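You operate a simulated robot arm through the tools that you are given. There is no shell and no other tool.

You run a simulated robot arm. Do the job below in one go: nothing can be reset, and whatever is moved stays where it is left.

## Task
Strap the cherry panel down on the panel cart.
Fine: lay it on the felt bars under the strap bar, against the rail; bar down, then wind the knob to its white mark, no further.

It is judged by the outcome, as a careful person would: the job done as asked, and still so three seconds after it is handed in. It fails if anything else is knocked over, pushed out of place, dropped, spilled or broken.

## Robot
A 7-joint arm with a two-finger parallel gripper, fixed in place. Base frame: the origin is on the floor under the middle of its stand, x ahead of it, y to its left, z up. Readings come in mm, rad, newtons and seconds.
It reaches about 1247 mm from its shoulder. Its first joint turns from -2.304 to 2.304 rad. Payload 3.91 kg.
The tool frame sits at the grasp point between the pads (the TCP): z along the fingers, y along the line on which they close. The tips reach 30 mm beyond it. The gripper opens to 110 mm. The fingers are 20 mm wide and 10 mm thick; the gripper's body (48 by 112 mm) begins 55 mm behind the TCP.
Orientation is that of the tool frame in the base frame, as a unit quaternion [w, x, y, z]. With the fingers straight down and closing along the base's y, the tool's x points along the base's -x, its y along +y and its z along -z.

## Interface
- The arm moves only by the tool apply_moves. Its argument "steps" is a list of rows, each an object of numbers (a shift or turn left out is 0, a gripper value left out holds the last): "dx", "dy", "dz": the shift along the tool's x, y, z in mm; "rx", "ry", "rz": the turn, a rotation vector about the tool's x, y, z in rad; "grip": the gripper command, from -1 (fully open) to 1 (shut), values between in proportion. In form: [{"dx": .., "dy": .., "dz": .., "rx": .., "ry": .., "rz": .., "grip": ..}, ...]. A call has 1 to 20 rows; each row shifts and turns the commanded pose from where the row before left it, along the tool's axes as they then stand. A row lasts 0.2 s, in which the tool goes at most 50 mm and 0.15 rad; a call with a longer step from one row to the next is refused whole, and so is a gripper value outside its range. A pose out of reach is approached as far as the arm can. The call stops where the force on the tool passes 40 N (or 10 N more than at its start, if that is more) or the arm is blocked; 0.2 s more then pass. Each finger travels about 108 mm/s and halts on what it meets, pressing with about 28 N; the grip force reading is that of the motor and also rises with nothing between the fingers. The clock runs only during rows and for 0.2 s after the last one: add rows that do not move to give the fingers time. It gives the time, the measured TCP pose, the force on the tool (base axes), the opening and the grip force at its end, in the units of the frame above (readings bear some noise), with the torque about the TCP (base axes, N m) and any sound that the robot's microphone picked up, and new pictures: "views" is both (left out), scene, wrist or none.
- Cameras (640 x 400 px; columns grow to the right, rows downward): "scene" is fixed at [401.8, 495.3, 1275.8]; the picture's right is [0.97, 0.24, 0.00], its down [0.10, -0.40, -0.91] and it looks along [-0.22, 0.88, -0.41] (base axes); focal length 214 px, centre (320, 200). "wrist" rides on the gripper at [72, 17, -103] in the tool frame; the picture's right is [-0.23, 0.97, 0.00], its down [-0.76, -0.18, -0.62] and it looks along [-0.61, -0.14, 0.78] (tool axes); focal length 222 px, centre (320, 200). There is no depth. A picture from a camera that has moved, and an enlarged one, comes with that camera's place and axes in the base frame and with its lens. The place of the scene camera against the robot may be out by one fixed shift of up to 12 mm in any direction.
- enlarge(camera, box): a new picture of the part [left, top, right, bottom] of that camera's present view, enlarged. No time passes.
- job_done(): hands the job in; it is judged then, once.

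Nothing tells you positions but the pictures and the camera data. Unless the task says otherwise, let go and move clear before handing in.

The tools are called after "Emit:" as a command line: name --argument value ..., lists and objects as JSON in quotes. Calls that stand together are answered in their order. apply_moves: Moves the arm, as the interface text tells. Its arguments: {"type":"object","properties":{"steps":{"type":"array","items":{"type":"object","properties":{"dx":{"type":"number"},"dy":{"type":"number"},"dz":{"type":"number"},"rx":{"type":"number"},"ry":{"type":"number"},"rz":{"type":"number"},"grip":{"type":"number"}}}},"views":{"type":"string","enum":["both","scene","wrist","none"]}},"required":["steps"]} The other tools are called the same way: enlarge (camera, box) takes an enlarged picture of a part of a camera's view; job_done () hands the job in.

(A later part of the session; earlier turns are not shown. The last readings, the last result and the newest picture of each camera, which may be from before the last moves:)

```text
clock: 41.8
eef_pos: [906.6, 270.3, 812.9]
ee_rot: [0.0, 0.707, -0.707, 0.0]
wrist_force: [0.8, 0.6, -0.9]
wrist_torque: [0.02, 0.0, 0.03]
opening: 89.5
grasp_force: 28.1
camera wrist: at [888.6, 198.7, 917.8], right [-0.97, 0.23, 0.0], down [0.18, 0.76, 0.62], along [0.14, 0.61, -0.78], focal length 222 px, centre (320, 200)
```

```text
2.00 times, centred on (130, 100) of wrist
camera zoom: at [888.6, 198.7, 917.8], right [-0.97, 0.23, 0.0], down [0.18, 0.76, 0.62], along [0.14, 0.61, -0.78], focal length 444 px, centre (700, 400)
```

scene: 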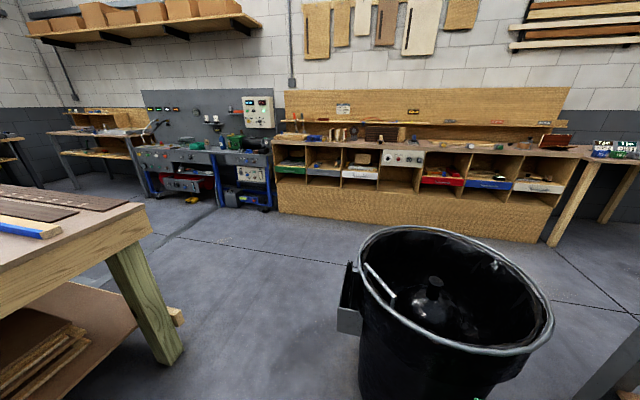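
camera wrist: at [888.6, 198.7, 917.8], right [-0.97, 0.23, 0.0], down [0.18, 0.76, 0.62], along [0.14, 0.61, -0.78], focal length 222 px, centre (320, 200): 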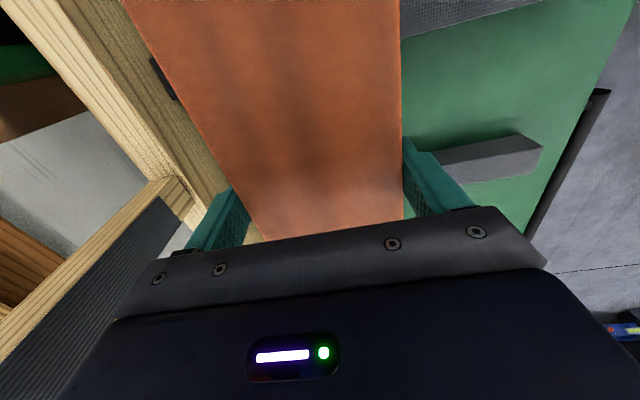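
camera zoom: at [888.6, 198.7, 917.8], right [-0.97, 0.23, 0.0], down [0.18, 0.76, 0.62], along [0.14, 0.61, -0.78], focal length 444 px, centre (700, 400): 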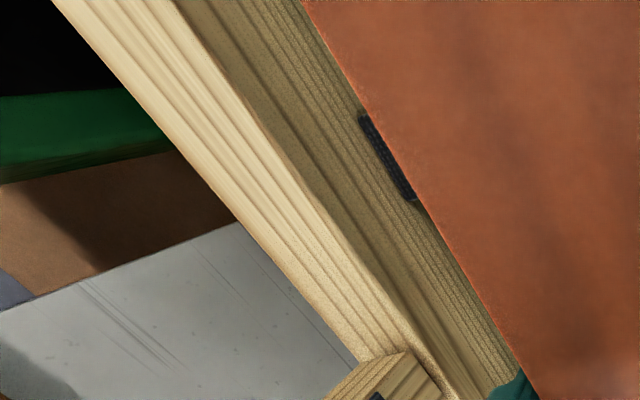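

Alignment is good: strap-bar base confirmed at y≈272, rail face x≈1010–1018. Lowering onto felt bars 1 and 2.

Emit:
apply_moves --steps '[{"dz": 30}, {"dz": 25}, {"dz": 8}, {"dz": 4}, {"dz": 0}]' --views "wrist"

```text
clock: 43.0
eef_pos: [906.0, 270.8, 748.8]
ee_rot: [0.001, -0.707, 0.707, 0.0]
wrist_force: [0.3, 0.1, -1.2]
wrist_torque: [0.01, 0.04, -0.04]
opening: 89.7
grasp_force: 27.8
camera wrist: at [888.8, 199.0, 851.6], right [-0.97, 0.23, 0.0], down [0.18, 0.76, 0.62], along [0.14, 0.61, -0.78], focal length 222 px, centre (320, 200)
```

wrist: 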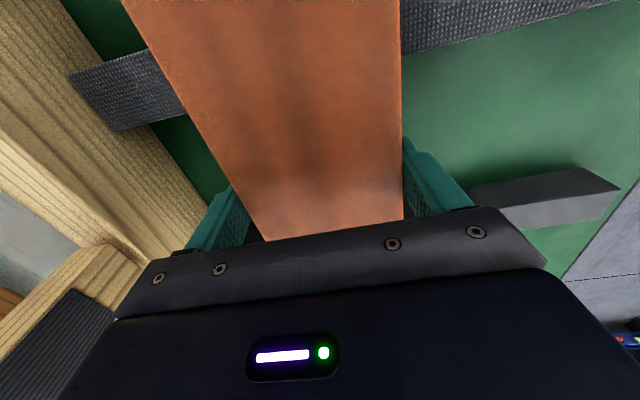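

Emit:
apply_moves --steps '[{"dz": 2}, {"dz": 2}, {"dz": 2}, {"dz": 1}, {"dz": 0}]' --views "none"

```text
clock: 44.2
eef_pos: [905.8, 270.2, 741.7]
ee_rot: [-0.001, 0.707, -0.707, 0.0]
wrist_force: [0.2, 0.9, -1.3]
wrist_torque: [0.02, -0.01, -0.01]
opening: 89.9
grasp_force: 28.6
```

Still carrying the weight at z=741.7; I'll go down in 1 mm steps to sense contact.

Emit:
apply_moves --steps '[{"dz": 1}, {"dz": 0.7}, {"dz": 0}]' --views "none"

```text
clock: 45.0
eef_pos: [905.4, 270.7, 740.6]
ee_rot: [0.001, -0.707, 0.707, -0.001]
wrist_force: [-1.3, -0.8, 8.5]
wrist_torque: [-0.05, 0.42, 0.17]
opening: 89.7
grasp_force: 27.8
```

Contact felt (8.5 N up): the panel is on the felt bars. Releasing and rising.

Emit:
apply_moves --steps '[{"dz": -0.7}, {"grip": -0.8}, {"grip": -1}, {"grip": -1}, {"dz": -15}, {"dz": -30}, {"dz": -40}, {"dz": -40}]' --views "wrist"

Emit:
enlarge --camera "wrist" --box '[80, 0, 400, 200]'

```text
clock: 46.8
eef_pos: [905.6, 271.3, 866.3]
ee_rot: [0.001, -0.707, 0.707, -0.001]
wrist_force: [-0.1, -0.7, -0.9]
wrist_torque: [0.01, 0.04, 0.02]
opening: 110.1
grasp_force: 0.1
camera wrist: at [888.9, 198.6, 969.1], right [-0.97, 0.23, 0.0], down [0.18, 0.76, 0.62], along [0.14, 0.61, -0.78], focal length 222 px, centre (320, 200)
```

wrist: 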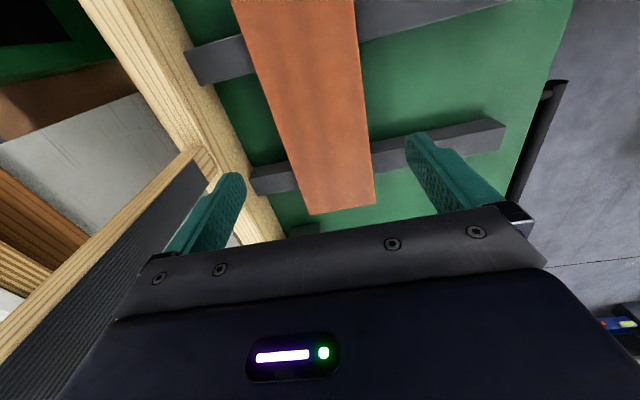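

```text
2.00 times, centred on (240, 100) of wrist
camera zoom: at [888.9, 198.6, 969.1], right [-0.97, 0.23, 0.0], down [0.18, 0.76, 0.62], along [0.14, 0.61, -0.78], focal length 444 px, centre (480, 400)
```

zoom: 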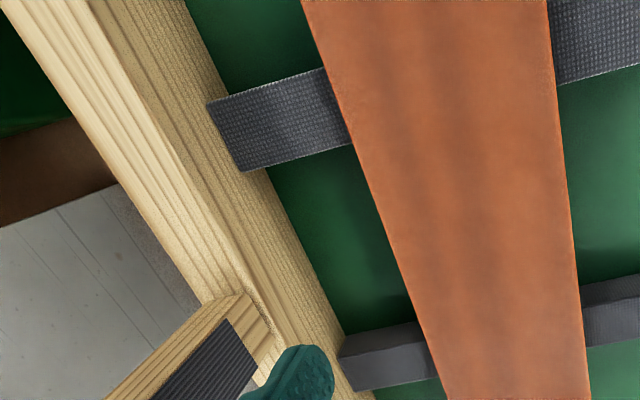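

The panel lies square on bars 1 and 2 with its far edge at x≈951, rail face at ≈1016. I'll turn the gripper so the two fingers, 60 mm apart, can push the near edge evenly toward the rail.

Emit:
apply_moves --steps '[{"dy": 43}, {"dy": 43}, {"rz": 0.15, "grip": -0.09}, {"rz": 0.15}, {"rz": 0.15}, {"rz": 0.15}, {"rz": 0.15}, {"rz": 0.15}, {"rz": 0.15}, {"rz": 0.15}, {"rz": 0.15}, {"rz": 0.15}, {"rz": 0.0708}, {"dz": 0}]' --views "wrist"

```text
clock: 49.8
eef_pos: [818.5, 271.4, 865.7]
ee_rot: [0.001, 0.0, 1.0, 0.0]
wrist_force: [0.0, 0.7, 0.2]
wrist_torque: [-0.04, -0.02, 0.0]
opening: 60.1
grasp_force: 0.1
camera wrist: at [747.0, 288.2, 968.9], right [0.23, 0.97, 0.0], down [0.76, -0.18, 0.62], along [0.61, -0.14, -0.78], focal length 222 px, centre (320, 200)
```

wrist: 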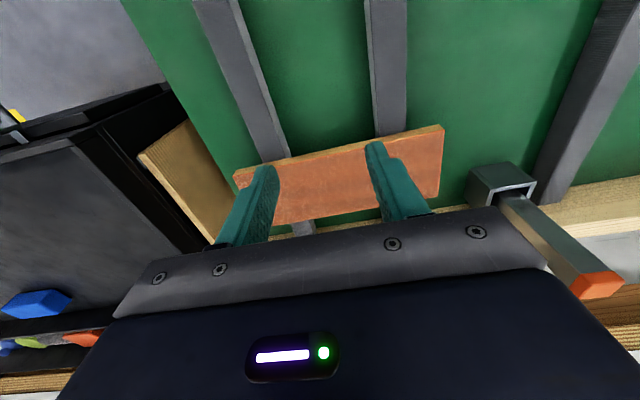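

Fingers at y≈231–311 fit between the two felt bars (gap ≈ 220–326). Descending behind the panel's near edge.

Emit:
apply_moves --steps '[{"dz": 40}, {"dz": 40}, {"dz": 30}, {"dz": 11}, {"dz": 0}]' --views "wrist"

```text
clock: 51.0
eef_pos: [821.5, 271.4, 743.6]
ee_rot: [0.001, -0.001, 1.0, -0.001]
wrist_force: [0.1, 0.9, -0.4]
wrist_torque: [0.03, 0.04, -0.02]
opening: 60.1
grasp_force: 0.0
camera wrist: at [746.6, 287.9, 847.5], right [0.23, 0.97, 0.0], down [0.76, -0.18, 0.62], along [0.61, -0.14, -0.78], focal length 222 px, centre (320, 200)
```

wrist: 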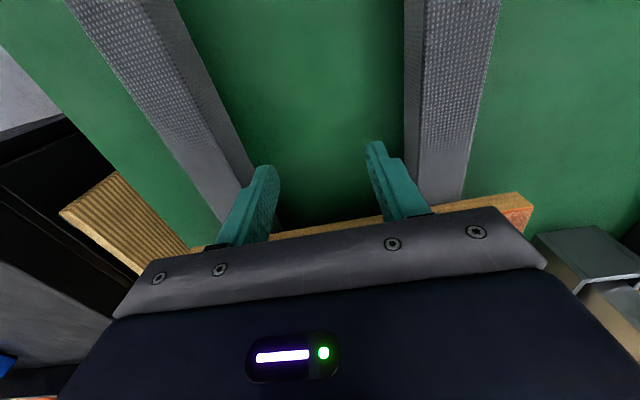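

Clear of both bars. Now pushing gently toward the rail.

Emit:
apply_moves --steps '[{"dx": -14}, {"dx": -10}, {"dx": -6}, {"dx": -6}, {"dx": -6}, {"dx": -6}, {"dx": -6}, {"dx": -6}, {"dx": -6}, {"dx": -6}, {"dx": 0}]' --views "wrist"

```text
clock: 53.4
eef_pos: [892.6, 271.5, 745.8]
ee_rot: [0.001, 0.0, 1.0, 0.0]
wrist_force: [-0.2, 1.0, -0.2]
wrist_torque: [-0.02, -0.02, 0.0]
opening: 60.1
grasp_force: 0.0
camera wrist: at [819.0, 288.6, 847.9], right [0.23, 0.97, 0.0], down [0.76, -0.18, 0.62], along [0.61, -0.14, -0.78], focal length 222 px, centre (320, 200)
```

wrist: 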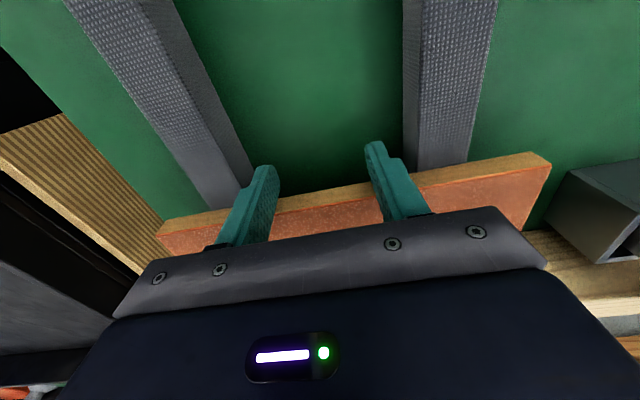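

The panel is sliding straight. Continuing in smaller steps until the rail is felt.

Emit:
apply_moves --steps '[{"dx": -5}, {"dx": -5}, {"dx": -4}, {"dx": 0}]' --views "none"

Emit:
apply_moves --steps '[{"dx": -2}, {"dx": -2}, {"dx": 0}]' --views "none"

Emit:
apply_moves --steps '[{"dx": -1.5}, {"dx": -1.5}, {"dx": 0}]' --views "wrist"

```text
clock: 54.4
eef_pos: [906.0, 271.0, 744.2]
ee_rot: [0.001, 0.0, 1.0, -0.001]
wrist_force: [-0.3, -0.4, -0.5]
wrist_torque: [0.02, -0.03, 0.0]
opening: 59.9
grasp_force: 0.1
```

```text
clock: 55.2
eef_pos: [909.6, 270.9, 743.2]
ee_rot: [0.001, 0.0, 1.0, 0.0]
wrist_force: [-1.0, -0.1, -0.3]
wrist_torque: [0.04, -0.01, -0.02]
opening: 59.9
grasp_force: 0.2
```

```text
clock: 56.0
eef_pos: [913.7, 270.8, 744.2]
ee_rot: [0.001, 0.0, 1.0, 0.0]
wrist_force: [-0.6, 0.1, -0.6]
wrist_torque: [0.01, 0.0, 0.01]
opening: 59.9
grasp_force: 0.1
camera wrist: at [840.0, 288.4, 848.1], right [0.23, 0.97, 0.0], down [0.76, -0.18, 0.62], along [0.61, -0.14, -0.78], focal length 222 px, centre (320, 200)
```

wrist: 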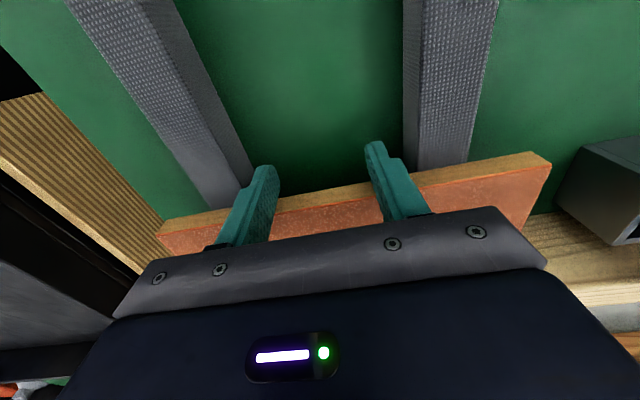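

Emit:
apply_moves --steps '[{"dx": -1}, {"dx": -1}, {"dx": 0}]' --views "none"

Emit:
apply_moves --steps '[{"dx": -1}, {"dx": 0}]' --views "none"

Emit:
apply_moves --steps '[{"dx": -1}, {"dx": 0}]' --views "none"

```text
clock: 56.8
eef_pos: [914.6, 272.2, 745.1]
ee_rot: [0.001, 0.0, 1.0, 0.0]
wrist_force: [-11.3, -2.0, 2.8]
wrist_torque: [-0.03, -0.04, -0.11]
opening: 59.7
grasp_force: 0.2
```

```text
clock: 57.4
eef_pos: [914.4, 271.9, 744.5]
ee_rot: [0.0, -0.001, 1.0, 0.0]
wrist_force: [-25.7, -2.5, 2.5]
wrist_torque: [-0.02, -0.04, -0.18]
opening: 60.0
grasp_force: 0.1
```

```text
clock: 58.0
eef_pos: [915.0, 272.6, 744.7]
ee_rot: [0.0, -0.001, 1.0, -0.001]
wrist_force: [-11.0, -0.2, 3.7]
wrist_torque: [-0.04, -0.05, -0.21]
opening: 60.2
grasp_force: 0.1
stopped in row 2: the force on the tool passed its limit at 41 N (the readings are from after the stop); the commanded pose is now the measured one
```

The panel is firmly against the rail. Backing off straight and rising for a look.

Emit:
apply_moves --steps '[{"dx": 3}, {"dx": 15}, {"dx": 20}, {"dz": -20}, {"dz": -40}, {"dz": -40}, {"dz": -40}, {"dz": -40}, {"dx": 30, "dz": -30}, {"dx": 30}]' --views "wrist"

Emit:
enlarge --camera "wrist" --box '[160, 60, 480, 260]'

```text
clock: 60.2
eef_pos: [816.2, 271.3, 953.7]
ee_rot: [-0.001, 0.0, 1.0, 0.0]
wrist_force: [1.0, 0.6, 0.2]
wrist_torque: [-0.01, 0.0, -0.02]
opening: 59.8
grasp_force: 0.0
camera wrist: at [744.4, 288.6, 1057.7], right [0.23, 0.97, 0.0], down [0.76, -0.18, 0.62], along [0.61, -0.14, -0.78], focal length 222 px, centre (320, 200)
```

wrist: 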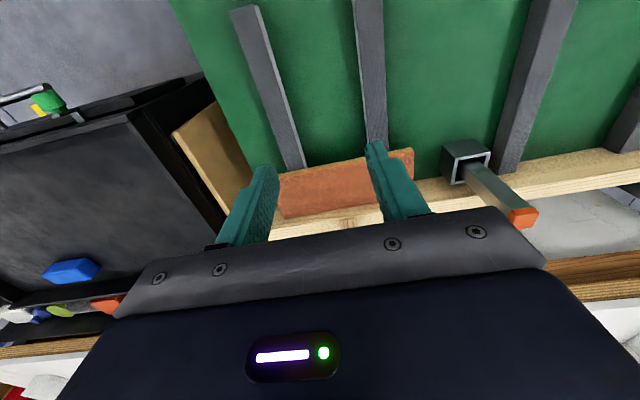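

```text
2.00 times, centred on (320, 160) of wrist
camera zoom: at [744.4, 288.6, 1057.7], right [0.23, 0.97, 0.0], down [0.76, -0.18, 0.62], along [0.61, -0.14, -0.78], focal length 444 px, centre (320, 280)
```

zoom: 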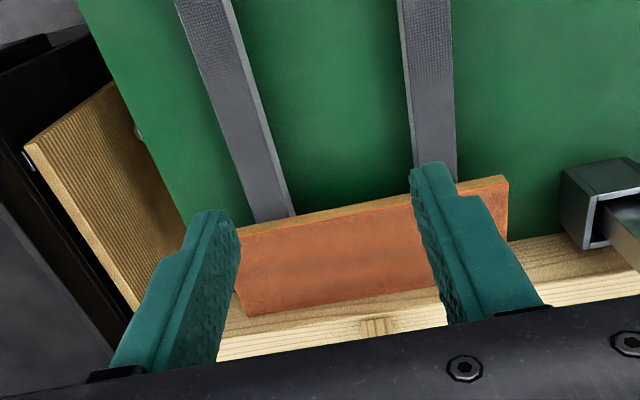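

The panel is flush to the rail and centred under the strap-bar hinge. Now I'll go up and take two side views to fix the strap bar's geometry.

Emit:
apply_moves --steps '[{"dz": -40, "rz": -0.15, "grip": -1}, {"dz": -40, "rz": -0.15}, {"dz": -40, "rz": -0.15}, {"dz": -40, "rz": -0.15}, {"dz": -40, "rz": -0.15}, {"dz": -40, "rz": -0.15}, {"dz": -40, "rz": -0.15}, {"dz": -20, "rz": -0.15}, {"rz": -0.15}, {"rz": -0.15}, {"rz": -0.0708}, {"dx": 30}, {"dx": 30}, {"dx": 0}]' --views "wrist"

Emit:
enlarge --camera "wrist" --box '[80, 0, 320, 150]'

```text
clock: 63.2
eef_pos: [819.1, 211.1, 1254.7]
ee_rot: [0.0, -0.707, 0.707, 0.001]
wrist_force: [0.1, 0.2, 0.4]
wrist_torque: [-0.02, 0.02, -0.02]
opening: 110.1
grasp_force: 0.0
camera wrist: at [801.3, 138.9, 1358.0], right [-0.97, 0.23, 0.0], down [0.18, 0.76, 0.62], along [0.14, 0.61, -0.78], focal length 222 px, centre (320, 200)
```

wrist: 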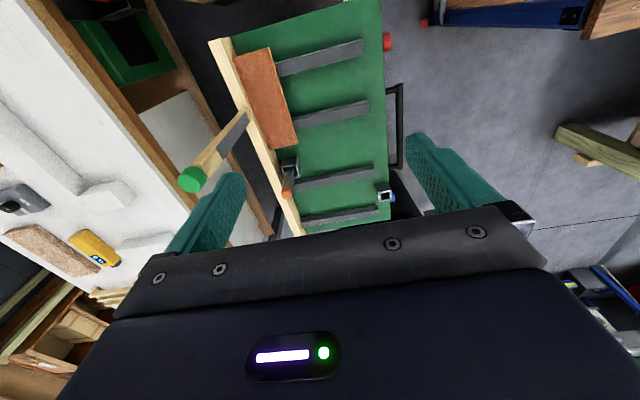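

```text
2.67 times, centred on (200, 75) of wrist
camera zoom: at [801.3, 138.9, 1358.0], right [-0.97, 0.23, 0.0], down [0.18, 0.76, 0.62], along [0.14, 0.61, -0.78], focal length 592 px, centre (640, 533)
```

zoom: 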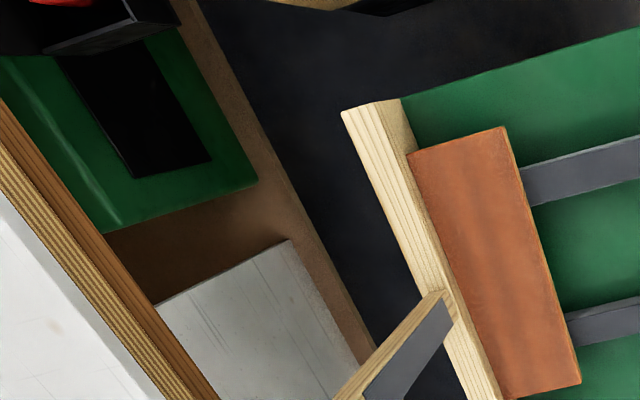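

Emit:
enlarge --camera "wrist" --box '[160, 90, 300, 210]'

Emit:
apply_moves --steps '[{"dx": -45}, {"dx": -45}, {"dx": 0}]' --views "wrist"

Emit:
enlarge --camera "wrist" --box '[140, 60, 280, 180]'

```text
3.33 times, centred on (230, 150) of wrist
camera zoom: at [801.3, 138.9, 1358.0], right [-0.97, 0.23, 0.0], down [0.18, 0.76, 0.62], along [0.14, 0.61, -0.78], focal length 740 px, centre (620, 367)
```

zoom: 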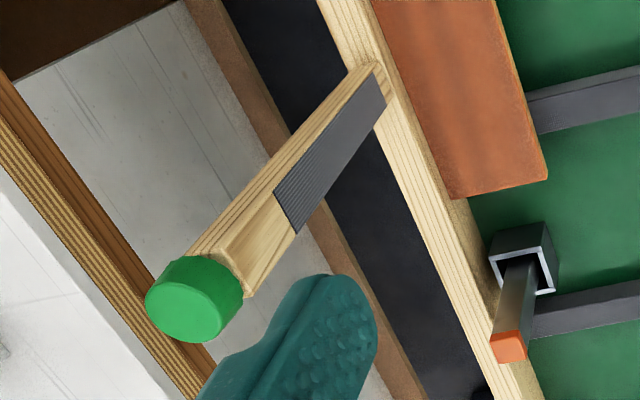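

```text
clock: 64.0
eef_pos: [817.1, 301.1, 1253.4]
ee_rot: [-0.001, -0.707, 0.707, 0.001]
wrist_force: [-0.3, -0.4, -0.4]
wrist_torque: [0.01, -0.03, 0.03]
opening: 109.9
grasp_force: 0.1
camera wrist: at [800.8, 229.3, 1357.9], right [-0.97, 0.23, 0.0], down [0.18, 0.76, 0.62], along [0.14, 0.61, -0.78], focal length 222 px, centre (320, 200)
```

wrist: 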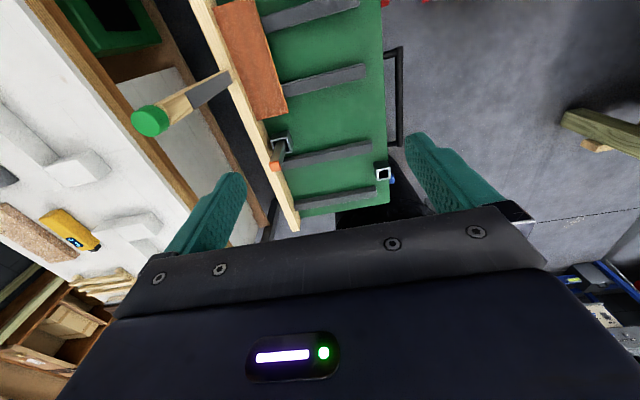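

```text
3.33 times, centred on (210, 120) of wrist
camera zoom: at [800.8, 229.3, 1357.9], right [-0.97, 0.23, 0.0], down [0.18, 0.76, 0.62], along [0.14, 0.61, -0.78], focal length 740 px, centre (687, 467)
```

zoom: 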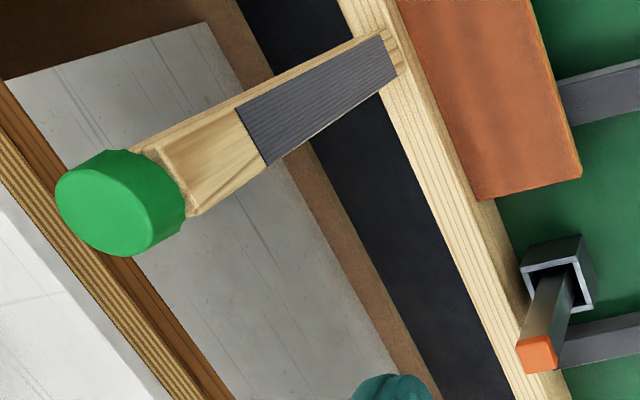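

Strap bar: vertical, centre ≈ (1024, 272), green cap top at z≈1097 (diameter ≈37 mm), hinge near z≈768 on the rail. I'll turn the gripper to close along y and go above the cap.

Emit:
apply_moves --steps '[{"rz": 0.15, "grip": -0.45}, {"rz": 0.15}, {"rz": 0.15}, {"rz": 0.15}, {"rz": 0.15}, {"rz": 0.15}, {"rz": 0.15}, {"rz": 0.15}, {"rz": 0.15}, {"rz": 0.15}, {"rz": 0.0708}, {"dx": -40, "dy": -6, "dz": 8}, {"dx": -40, "dy": -6, "dz": 8}, {"dx": -40, "dy": -6, "dz": 8}, {"dx": -40, "dy": -6, "dz": 8}, {"dx": -40, "dy": -5, "dz": 8}, {"dz": 0}]' --views "wrist"

```text
clock: 67.6
eef_pos: [1017.8, 274.4, 1214.2]
ee_rot: [-0.002, -0.001, 1.0, 0.0]
wrist_force: [0.4, 0.1, 0.9]
wrist_torque: [-0.04, -0.02, 0.0]
opening: 79.7
grasp_force: 0.1
camera wrist: at [945.6, 289.7, 1317.5], right [0.23, 0.97, 0.0], down [0.76, -0.18, 0.62], along [0.61, -0.14, -0.78], focal length 222 px, centre (320, 200)
```

wrist: 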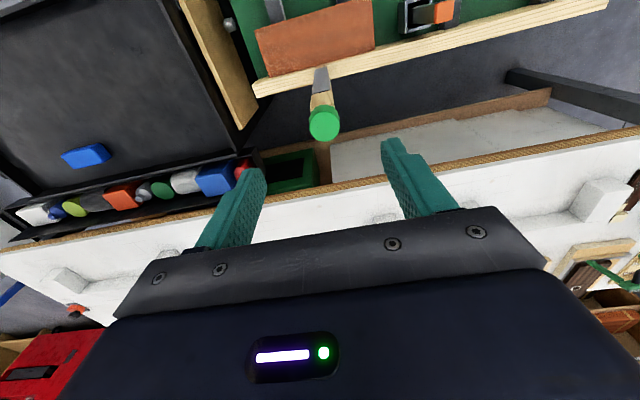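

Cap centre confirmed at about (1022, 274). Descending around it.

Emit:
apply_moves --steps '[{"dx": -4, "dz": 30}, {"dz": 30}, {"dz": 25}, {"dz": 0}]' --views "wrist"

Emit:
enlarge --camera "wrist" --box '[220, 80, 440, 240]'

```text
clock: 68.6
eef_pos: [1022.2, 273.4, 1129.0]
ee_rot: [-0.001, 0.0, 1.0, 0.0]
wrist_force: [0.2, -0.8, 0.5]
wrist_torque: [-0.02, 0.0, 0.01]
opening: 79.8
grasp_force: 0.1
camera wrist: at [949.9, 289.9, 1232.3], right [0.23, 0.97, 0.0], down [0.76, -0.18, 0.62], along [0.61, -0.14, -0.78], focal length 222 px, centre (320, 200)
```

wrist: 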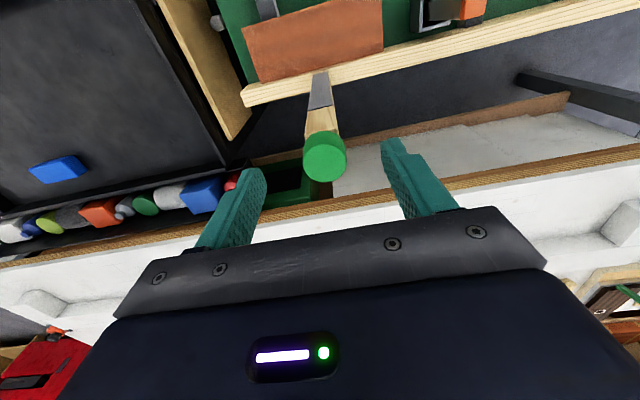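

```text
2.50 times, centred on (330, 160) of wrist
camera zoom: at [949.9, 289.9, 1232.3], right [0.23, 0.97, 0.0], down [0.76, -0.18, 0.62], along [0.61, -0.14, -0.78], focal length 555 px, centre (295, 300)
```

zoom: 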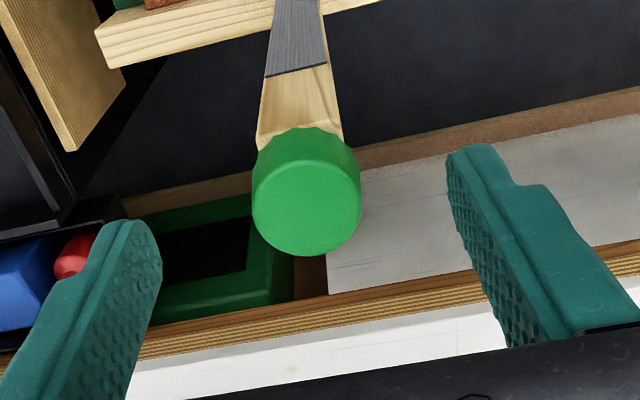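

Emit:
apply_moves --steps '[{"dy": 1.5, "dz": 20}, {"dz": 20}, {"dz": 4}, {"grip": 0.0}, {"grip": 0.0}, {"grip": 0.0}]' --views "wrist"

Emit:
enlarge --camera "wrist" --box '[220, 80, 440, 240]'

```text
clock: 70.0
eef_pos: [1021.2, 274.8, 1084.1]
ee_rot: [-0.001, -0.001, 1.0, -0.001]
wrist_force: [-0.7, -0.6, -0.1]
wrist_torque: [0.01, -0.01, 0.0]
opening: 54.9
grasp_force: 0.1
camera wrist: at [949.8, 291.7, 1188.4], right [0.23, 0.97, 0.0], down [0.76, -0.18, 0.62], along [0.61, -0.14, -0.78], focal length 222 px, centre (320, 200)
```

wrist: 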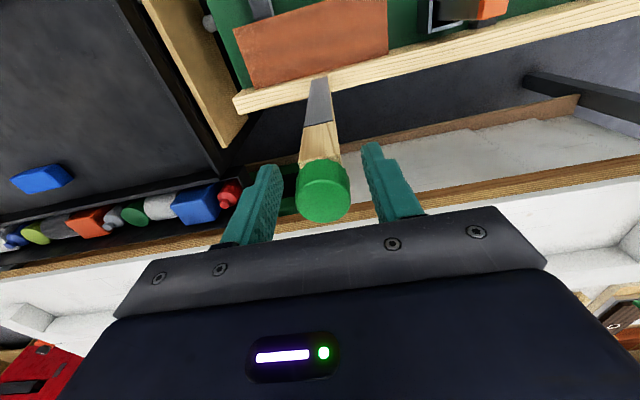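

```text
2.50 times, centred on (330, 160) of wrist
camera zoom: at [949.8, 291.7, 1188.4], right [0.23, 0.97, 0.0], down [0.76, -0.18, 0.62], along [0.61, -0.14, -0.78], focal length 555 px, centre (295, 300)
```

zoom: 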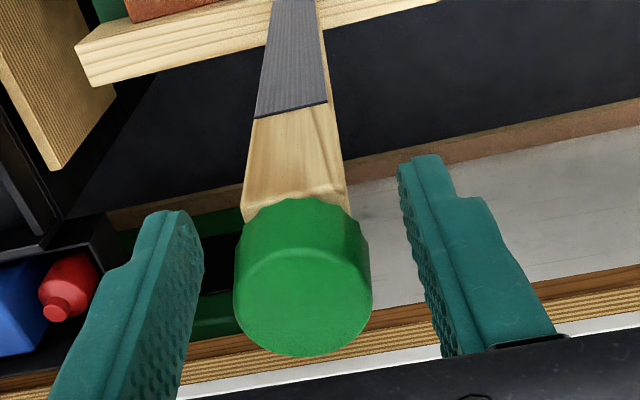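

The fingers flank the cap well. Closing on it.

Emit:
apply_moves --steps '[{"grip": 0.3}, {"grip": 0.6}, {"grip": 0.6}, {"grip": 0.6}]' --views "wrist"

```text
clock: 71.0
eef_pos: [1022.9, 275.5, 1086.0]
ee_rot: [0.0, -0.001, 1.0, 0.0]
wrist_force: [0.0, 1.9, -0.6]
wrist_torque: [0.42, -0.09, 0.02]
opening: 33.6
grasp_force: 45.2
camera wrist: at [949.7, 291.8, 1188.4], right [0.23, 0.97, 0.0], down [0.76, -0.18, 0.62], along [0.61, -0.14, -0.78], focal length 222 px, centre (320, 200)
```

wrist: 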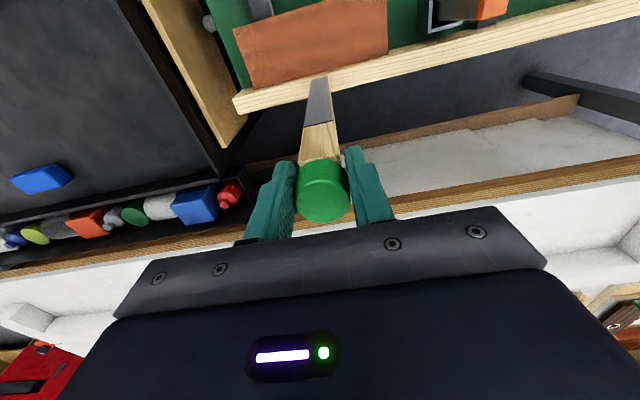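

Gripped the cap (33.6 mm). Starting to swing the bar down along its arc, first 10° to check the forces.

Emit:
apply_moves --steps '[{"dx": 13.8, "dz": 0.3}, {"dx": 13.8, "dz": 0.9}, {"dx": 13.8, "dz": 1.5}, {"dx": 13.6, "dz": 2.1}, {"dz": 0}]' --views "wrist"

```text
clock: 72.2
eef_pos: [966.8, 274.5, 1080.9]
ee_rot: [-0.001, -0.001, 1.0, 0.0]
wrist_force: [0.2, 6.2, 1.6]
wrist_torque: [-0.45, -0.1, -0.2]
opening: 33.7
grasp_force: 44.7
camera wrist: at [894.5, 291.8, 1183.8], right [0.23, 0.97, 0.0], down [0.76, -0.18, 0.62], along [0.61, -0.14, -0.78], focal length 222 px, centre (320, 200)
```

wrist: 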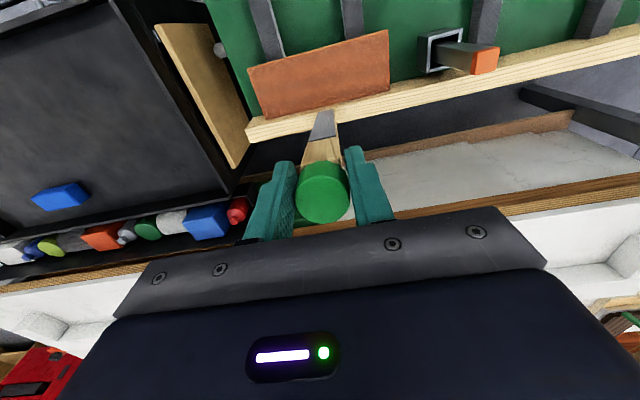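

Forces stay small and the bar follows. Continuing to 30°.

Emit:
apply_moves --steps '[{"dx": 13.56, "dz": 2.69, "dy": 0.5}, {"dx": 13.44, "dz": 3.29}, {"dx": 13.27, "dz": 3.87}, {"dx": 13.1, "dz": 4.45}, {"dx": 12.89, "dz": 5.01}, {"dx": 12.66, "dz": 5.57}, {"dx": 12.4, "dz": 6.12}, {"dx": 12.13, "dz": 6.65}, {"dz": 0}]' --views "wrist"

```text
clock: 74.2
eef_pos: [864.6, 275.6, 1042.0]
ee_rot: [-0.001, 0.0, 1.0, 0.0]
wrist_force: [-0.4, 1.6, 6.4]
wrist_torque: [-0.21, -0.94, -0.16]
opening: 33.3
grasp_force: 45.6
camera wrist: at [791.1, 291.9, 1145.6], right [0.23, 0.97, 0.0], down [0.76, -0.18, 0.62], along [0.61, -0.14, -0.78], focal length 222 px, centre (320, 200)
```

wrist: 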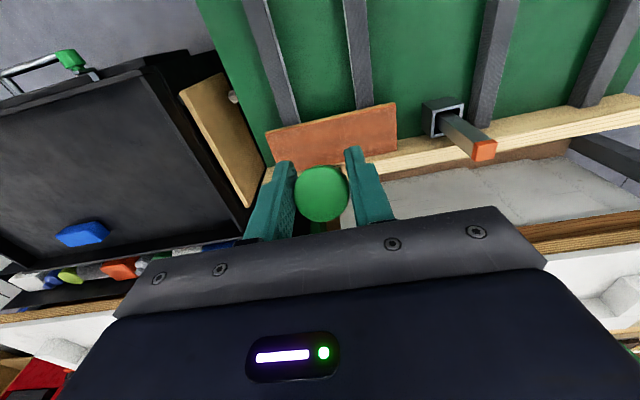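

Emit:
apply_moves --steps '[{"dx": 11.83, "dz": 7.17}, {"dx": 11.49, "dz": 7.69}, {"dx": 11.16, "dz": 8.18}, {"dx": 10.78, "dz": 8.65}, {"dx": 10.4, "dz": 9.13}, {"dx": 9.99, "dz": 9.56}, {"dz": 0}]' --views "wrist"

```text
clock: 75.8
eef_pos: [797.3, 275.1, 991.4]
ee_rot: [-0.001, 0.001, 1.0, 0.0]
wrist_force: [7.9, 2.9, -4.7]
wrist_torque: [-0.16, -0.97, -0.14]
opening: 33.6
grasp_force: 44.8
camera wrist: at [724.7, 291.9, 1095.4], right [0.23, 0.97, 0.0], down [0.76, -0.18, 0.62], along [0.61, -0.14, -0.78], focal length 222 px, centre (320, 200)
```

wrist: 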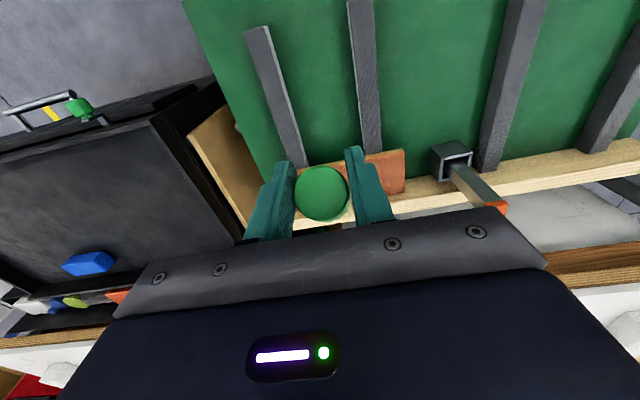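

A light inward pull (9 N) suggests the radius is a few mm shorter; I'll tighten the arc slightly and continue to 60°.

Emit:
apply_moves --steps '[{"dx": 8.6, "dz": 10.6}, {"dx": 8.5, "dz": 10.8}, {"dx": 8.2, "dz": 11.1}, {"dx": 7.8, "dz": 11.4}, {"dx": 7.3, "dz": 11.7}, {"dx": 6.9, "dz": 12.0}, {"dz": 0}]' --views "wrist"

```text
clock: 77.4
eef_pos: [747.8, 274.6, 924.7]
ee_rot: [0.0, -0.001, 1.0, 0.0]
wrist_force: [-12.5, -1.3, 7.6]
wrist_torque: [-0.13, -0.18, -0.11]
opening: 33.3
grasp_force: 45.3
camera wrist: at [676.7, 291.9, 1027.4], right [0.23, 0.97, 0.0], down [0.76, -0.18, 0.62], along [0.61, -0.14, -0.78], focal length 222 px, centre (320, 200)
```

wrist: 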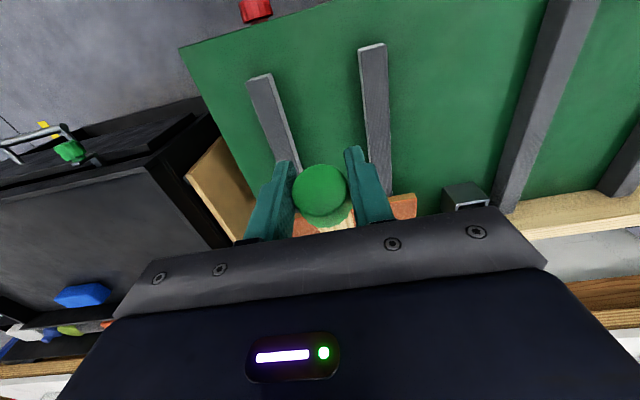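

Slight outward push now; radius is right at about 318–321 mm. Easing outward 1 mm and continuing to 75°.

Emit:
apply_moves --steps '[{"dx": 7.9, "dz": 11.5}, {"dx": 6.13, "dz": 12.45}, {"dx": 5.59, "dz": 12.7}, {"dx": 5.03, "dz": 12.93}, {"dx": 4.46, "dz": 13.14}, {"dx": 3.88, "dz": 13.32}, {"dz": 0}]' --views "wrist"

```text
clock: 79.0
eef_pos: [717.2, 275.7, 848.5]
ee_rot: [-0.001, -0.001, 1.0, 0.001]
wrist_force: [4.4, 6.8, -0.4]
wrist_torque: [-0.07, -0.36, -0.27]
opening: 33.1
grasp_force: 45.1
camera wrist: at [644.6, 292.0, 951.6], right [0.23, 0.97, 0.0], down [0.76, -0.18, 0.62], along [0.61, -0.14, -0.78], focal length 222 px, centre (320, 200)
```

wrist: 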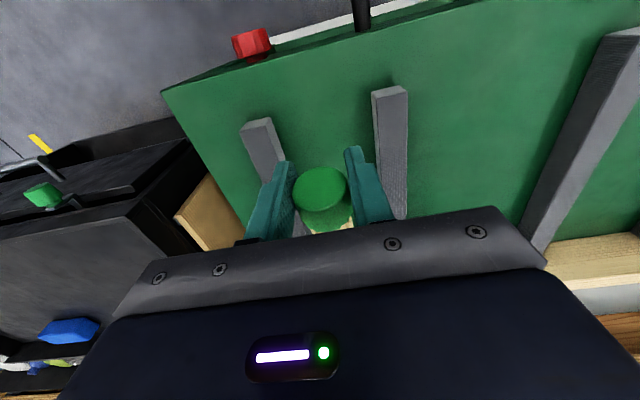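

Emit:
apply_moves --steps '[{"dx": 3.3, "dz": 13.47}, {"dx": 2.71, "dz": 13.61}, {"dx": 2.11, "dz": 13.71}, {"dz": 0}]' --views "none"

Emit:
apply_moves --steps '[{"dx": 0.9, "dz": 7}, {"dx": 0.7, "dz": 7}, {"dz": 0}]' --views "wrist"

```text
clock: 80.0
eef_pos: [708.6, 274.3, 806.5]
ee_rot: [0.0, -0.001, 1.0, 0.0]
wrist_force: [1.3, 8.9, 0.3]
wrist_torque: [0.02, 0.08, -0.14]
opening: 33.4
grasp_force: 44.8
```

```text
clock: 80.8
eef_pos: [707.2, 275.2, 794.2]
ee_rot: [-0.001, -0.001, 1.0, 0.001]
wrist_force: [-3.0, 5.3, 3.2]
wrist_torque: [-0.05, -0.75, -0.31]
opening: 33.1
grasp_force: 44.9
camera wrist: at [634.6, 291.9, 897.4], right [0.23, 0.97, 0.0], down [0.76, -0.18, 0.62], along [0.61, -0.14, -0.78], focal length 222 px, centre (320, 200)
```

wrist: 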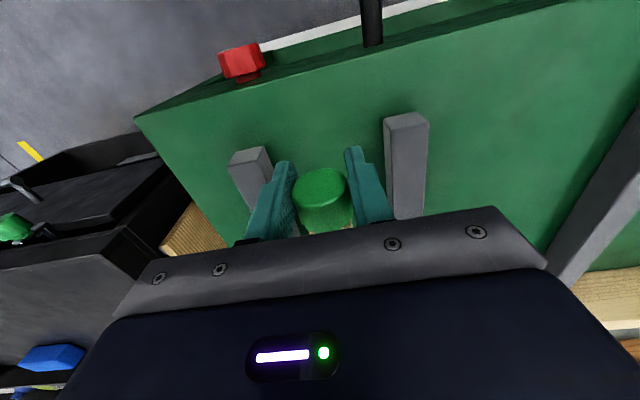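

Nearly horizontal (≈85°). Continuing down in small steps, watching for the pad landing on the panel.

Emit:
apply_moves --steps '[{"dx": 0.5, "dz": 4}, {"dx": 0.4, "dz": 4}, {"dz": 0}]' --views "none"

Emit:
apply_moves --steps '[{"dx": 0.3, "dz": 4}, {"dx": 0.2, "dz": 3}, {"dz": 0}]' --views "none"

Emit:
apply_moves --steps '[{"dz": 3}, {"dz": 0}]' --views "wrist"

```text
clock: 81.6
eef_pos: [706.2, 274.6, 785.9]
ee_rot: [0.0, -0.001, 1.0, 0.0]
wrist_force: [0.4, 5.3, 0.4]
wrist_torque: [-0.01, -0.49, -0.33]
opening: 33.3
grasp_force: 44.5
```

```text
clock: 82.4
eef_pos: [705.6, 275.1, 779.4]
ee_rot: [-0.001, -0.001, 1.0, 0.0]
wrist_force: [1.5, 7.3, 1.3]
wrist_torque: [0.03, -0.91, -0.32]
opening: 33.1
grasp_force: 45.0
```

```text
clock: 83.0
eef_pos: [706.8, 274.5, 775.6]
ee_rot: [-0.001, -0.002, 1.0, 0.0]
wrist_force: [1.8, 8.7, 2.1]
wrist_torque: [-0.04, -0.96, -0.28]
opening: 33.1
grasp_force: 45.0
camera wrist: at [633.4, 291.9, 879.3], right [0.23, 0.97, 0.0], down [0.76, -0.18, 0.62], along [0.61, -0.14, -0.78], focal length 222 px, centre (320, 200)
```

wrist: 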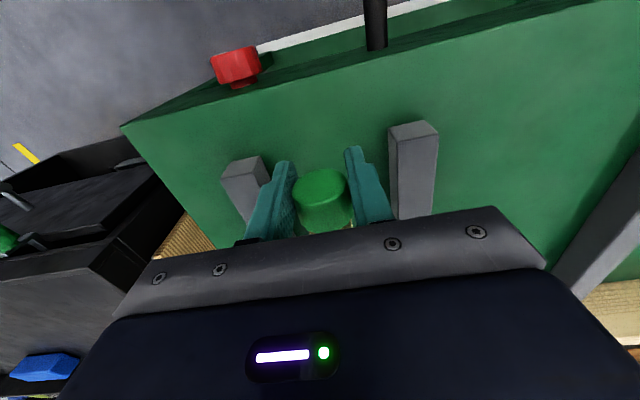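

Emit:
apply_moves --steps '[{"dz": 3}, {"dz": 0}]' --views "none"

Emit:
apply_moves --steps '[{"dz": 3}, {"dz": 0}]' --views "none"

Emit:
apply_moves --steps '[{"dz": 3}, {"dz": 0}]' --views "none"

```text
clock: 83.6
eef_pos: [706.5, 275.3, 772.6]
ee_rot: [-0.001, -0.002, 1.0, 0.0]
wrist_force: [1.5, 8.7, 2.6]
wrist_torque: [-0.01, -0.81, -0.24]
opening: 33.3
grasp_force: 45.2
```

```text
clock: 84.2
eef_pos: [704.9, 273.3, 769.7]
ee_rot: [-0.001, 0.0, 1.0, 0.0]
wrist_force: [0.7, 8.7, 1.4]
wrist_torque: [-0.03, -0.61, -0.27]
opening: 33.1
grasp_force: 45.0
```

```text
clock: 84.8
eef_pos: [704.7, 275.3, 766.6]
ee_rot: [0.0, 0.0, 1.0, 0.0]
wrist_force: [-0.3, 13.8, 1.9]
wrist_torque: [-0.04, -0.64, -0.23]
opening: 33.3
grasp_force: 45.1
```

Emit:
apply_moves --steps '[{"dz": 2, "dy": 1}, {"dz": 0}]' --views "none"

Emit:
apply_moves --steps '[{"dz": 2}, {"dz": 0}]' --views "none"

Emit:
apply_moves --steps '[{"dz": 2}, {"dz": 0}]' --views "wrist"

```text
clock: 85.4
eef_pos: [706.0, 275.9, 765.1]
ee_rot: [0.0, 0.0, 1.0, -0.001]
wrist_force: [-0.3, 1.5, 1.5]
wrist_torque: [-0.05, -0.64, -0.27]
opening: 33.1
grasp_force: 44.9
```

```text
clock: 86.0
eef_pos: [706.2, 275.6, 762.7]
ee_rot: [-0.002, 0.0, 1.0, -0.001]
wrist_force: [-3.5, -5.5, 1.5]
wrist_torque: [-0.03, -0.6, -0.32]
opening: 33.2
grasp_force: 45.2
```

```text
clock: 86.6
eef_pos: [704.7, 276.9, 760.5]
ee_rot: [-0.001, 0.0, 1.0, 0.001]
wrist_force: [-5.4, -13.3, 0.9]
wrist_torque: [-0.03, -0.67, -0.35]
opening: 33.4
grasp_force: 45.3
camera wrist: at [633.3, 292.1, 864.1], right [0.23, 0.97, 0.0], down [0.76, -0.18, 0.62], along [0.61, -0.14, -0.78], focal length 222 px, centre (320, 200)
```

wrist: 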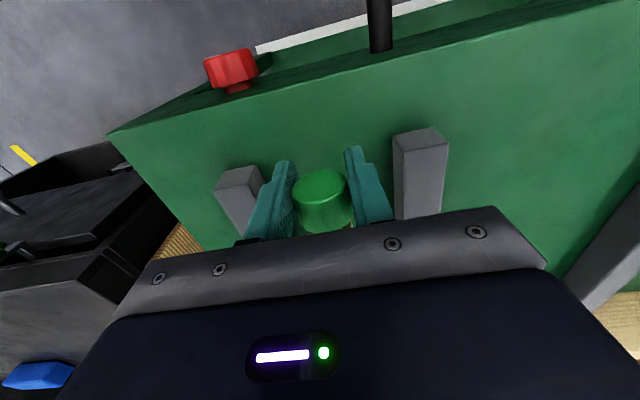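

Slight sideways load from drift; I'll trim y and keep lowering in 3 mm steps (deck is at z≈702, so tips stay clear down to TCP ≈ 740).

Emit:
apply_moves --steps '[{"dz": 3, "dy": -0.8, "dx": -0.3}, {"dz": 0}]' --views "none"

Emit:
apply_moves --steps '[{"dz": 3, "dx": -0.3}, {"dz": 0}]' --views "none"

Emit:
apply_moves --steps '[{"dz": 3, "dx": -0.3}, {"dz": 0}]' --views "wrist"

```text
clock: 87.2
eef_pos: [705.8, 275.7, 758.2]
ee_rot: [-0.001, -0.001, 1.0, 0.0]
wrist_force: [-4.9, -8.2, 0.9]
wrist_torque: [0.07, -0.84, -0.34]
opening: 33.3
grasp_force: 44.9
```

```text
clock: 87.8
eef_pos: [706.1, 274.9, 754.7]
ee_rot: [0.0, -0.001, 1.0, 0.0]
wrist_force: [-6.1, -9.2, 4.7]
wrist_torque: [-0.01, -0.42, -0.35]
opening: 33.4
grasp_force: 44.3
```

```text
clock: 88.4
eef_pos: [706.1, 275.6, 752.5]
ee_rot: [0.0, -0.001, 1.0, 0.001]
wrist_force: [-14.7, -12.1, 34.0]
wrist_torque: [-0.04, -0.57, -0.44]
opening: 33.4
grasp_force: 45.1
camera wrist: at [633.6, 291.9, 856.5], right [0.23, 0.97, 0.0], down [0.76, -0.18, 0.62], along [0.61, -0.14, -0.78], focal length 222 px, centre (320, 200)
```

wrist: 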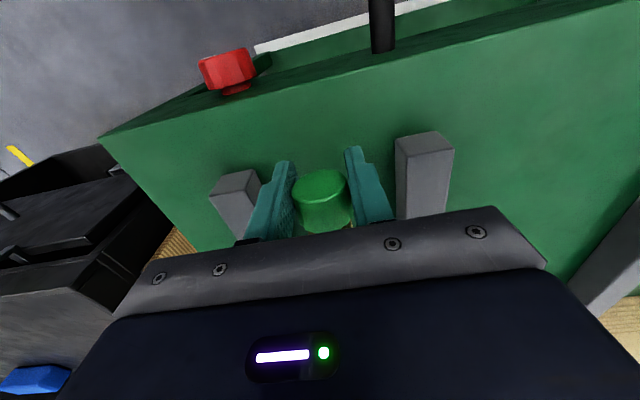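

The bar has landed (34 N up at z≈753). Relieving the load, releasing, and rising clear.

Emit:
apply_moves --steps '[{"dz": -1, "dy": -0.5}, {"grip": 0.3}, {"grip": 0.0}, {"grip": -0.2}, {"dz": -20}, {"dz": -30}, {"dz": -40}, {"dz": -40}, {"dz": -40}, {"dz": -40}]' --views "wrist"

Emit:
enlarge --camera "wrist" --box '[180, 60, 460, 240]'

```text
clock: 90.6
eef_pos: [708.2, 274.9, 961.8]
ee_rot: [-0.001, 0.0, 1.0, 0.0]
wrist_force: [-0.5, -0.7, -1.0]
wrist_torque: [-0.02, 0.0, 0.01]
opening: 65.8
grasp_force: 0.1
camera wrist: at [635.0, 291.6, 1066.6], right [0.23, 0.97, 0.0], down [0.76, -0.18, 0.62], along [0.61, -0.14, -0.78], focal length 222 px, centre (320, 200)
```

wrist: 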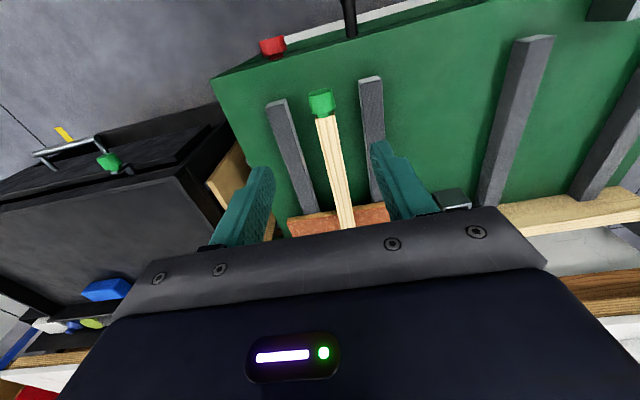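

```text
2.22 times, centred on (320, 150) of wrist
camera zoom: at [635.0, 291.6, 1066.6], right [0.23, 0.97, 0.0], down [0.76, -0.18, 0.62], along [0.61, -0.14, -0.78], focal length 494 px, centre (320, 311)
```

zoom: 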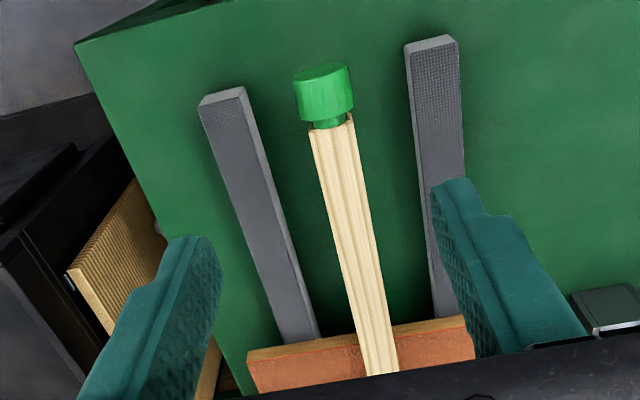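

The strap bar lies across the panel. Before winding, I want a level view of the red knob too, to be sure it has no white mark hidden below it.

Emit:
apply_moves --steps '[{"dx": 45, "dy": -13, "grip": 0.5}, {"dx": 45, "dy": -13}, {"dx": 45, "dy": -13}, {"dx": 36, "dy": -12}, {"ry": -0.15}, {"ry": -0.15}, {"ry": -0.15}, {"ry": -0.15}, {"ry": -0.15}, {"ry": -0.15}, {"dx": 37.5, "dz": 29.8}, {"dx": 37.5, "dz": 29.8}, {"dx": 37.5, "dz": 29.8}, {"dx": 37.5, "dz": 29.8}, {"dx": 37.5, "dz": 29.8}, {"dx": 37.5, "dz": 29.8}, {"dz": 0}]' --views "wrist"

Emit:
enlarge --camera "wrist" --box '[250, 110, 410, 210]'

```text
clock: 94.2
eef_pos: [535.3, 224.1, 676.7]
ee_rot: [0.435, 0.001, 0.9, 0.0]
wrist_force: [0.2, 0.0, -0.2]
wrist_torque: [0.05, 0.05, 0.01]
opening: 27.4
grasp_force: 0.0
camera wrist: at [409.3, 240.9, 684.2], right [0.14, 0.97, 0.18], down [-0.01, -0.18, 0.98], along [0.99, -0.14, -0.01], focal length 222 px, centre (320, 200)
```

wrist: 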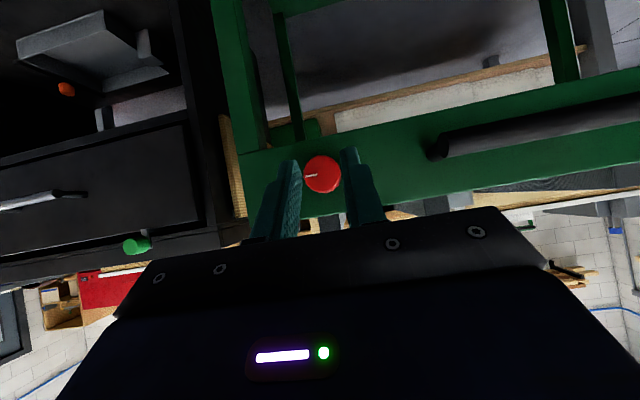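

```text
4.00 times, centred on (330, 160) of wrist
camera zoom: at [409.3, 240.9, 684.2], right [0.14, 0.97, 0.18], down [-0.01, -0.18, 0.98], along [0.99, -0.14, -0.01], focal length 888 px, centre (280, 360)
```

zoom: 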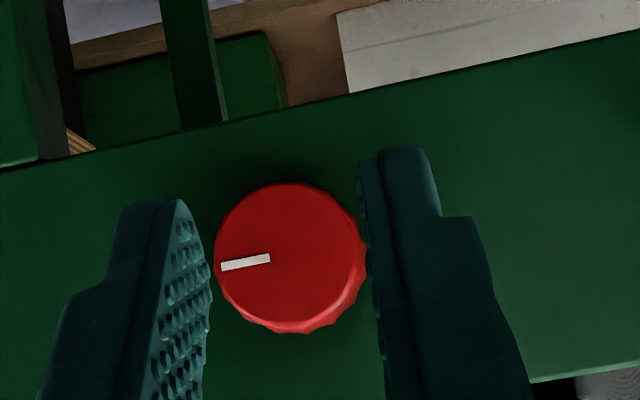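

The red knob has no mark around it, so the blue knob is the one. I'll back away, travel along the near face to the blue knob, and level the tool to point along +x.

Emit:
apply_moves --steps '[{"dx": 18.6, "dz": -23.5}, {"dx": 18.6, "dz": -23.5}, {"dy": 46.5}, {"dy": 46.5}, {"dy": 46.5}, {"dy": 46.5}, {"dy": 46.5}, {"dy": 46.5}, {"dy": 46.5}, {"dy": 46.5}, {"dy": 46.5}, {"dy": 46.5}, {"dy": 46.5}, {"dz": 0}]' --views "none"

Emit:
apply_moves --steps '[{"ry": -0.149}, {"ry": -0.149}, {"ry": -0.149}, {"ry": -0.149}, {"ry": -0.0748}, {"dz": 0}]' --views "wrist"

```text
clock: 97.2
eef_pos: [475.1, 735.3, 676.1]
ee_rot: [0.436, -0.001, 0.9, 0.001]
wrist_force: [-0.4, 0.6, -0.3]
wrist_torque: [0.03, 0.01, 0.0]
opening: 27.5
grasp_force: 0.0
```

```text
clock: 98.6
eef_pos: [474.3, 734.8, 674.7]
ee_rot: [0.707, -0.001, 0.707, 0.001]
wrist_force: [-0.1, 0.0, -0.1]
wrist_torque: [-0.02, 0.0, 0.02]
opening: 27.4
grasp_force: 0.0
camera wrist: at [371.2, 751.7, 603.4], right [0.0, 0.97, 0.23], down [-0.62, -0.18, 0.76], along [0.78, -0.14, 0.61], focal length 222 px, centre (320, 200)
```

wrist: 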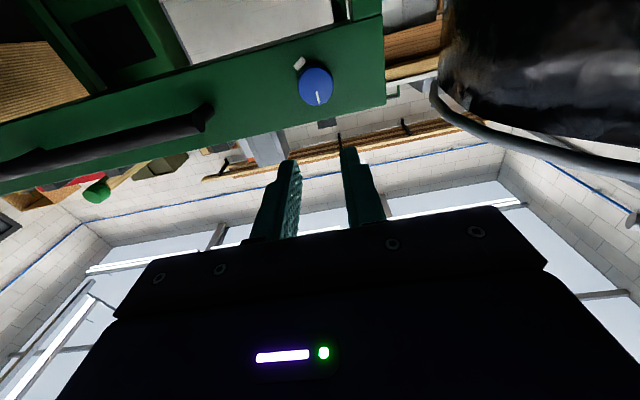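

Emit:
enlarge --camera "wrist" --box '[260, 40, 380, 120]'

```text
5.00 times, centred on (320, 80) of wrist
camera zoom: at [371.2, 751.7, 603.4], right [0.0, 0.97, 0.23], down [-0.62, -0.18, 0.76], along [0.78, -0.14, 0.61], focal length 1111 px, centre (320, 800)
```

zoom: 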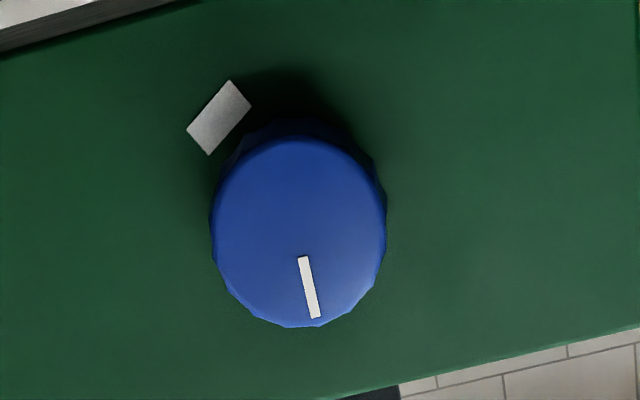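

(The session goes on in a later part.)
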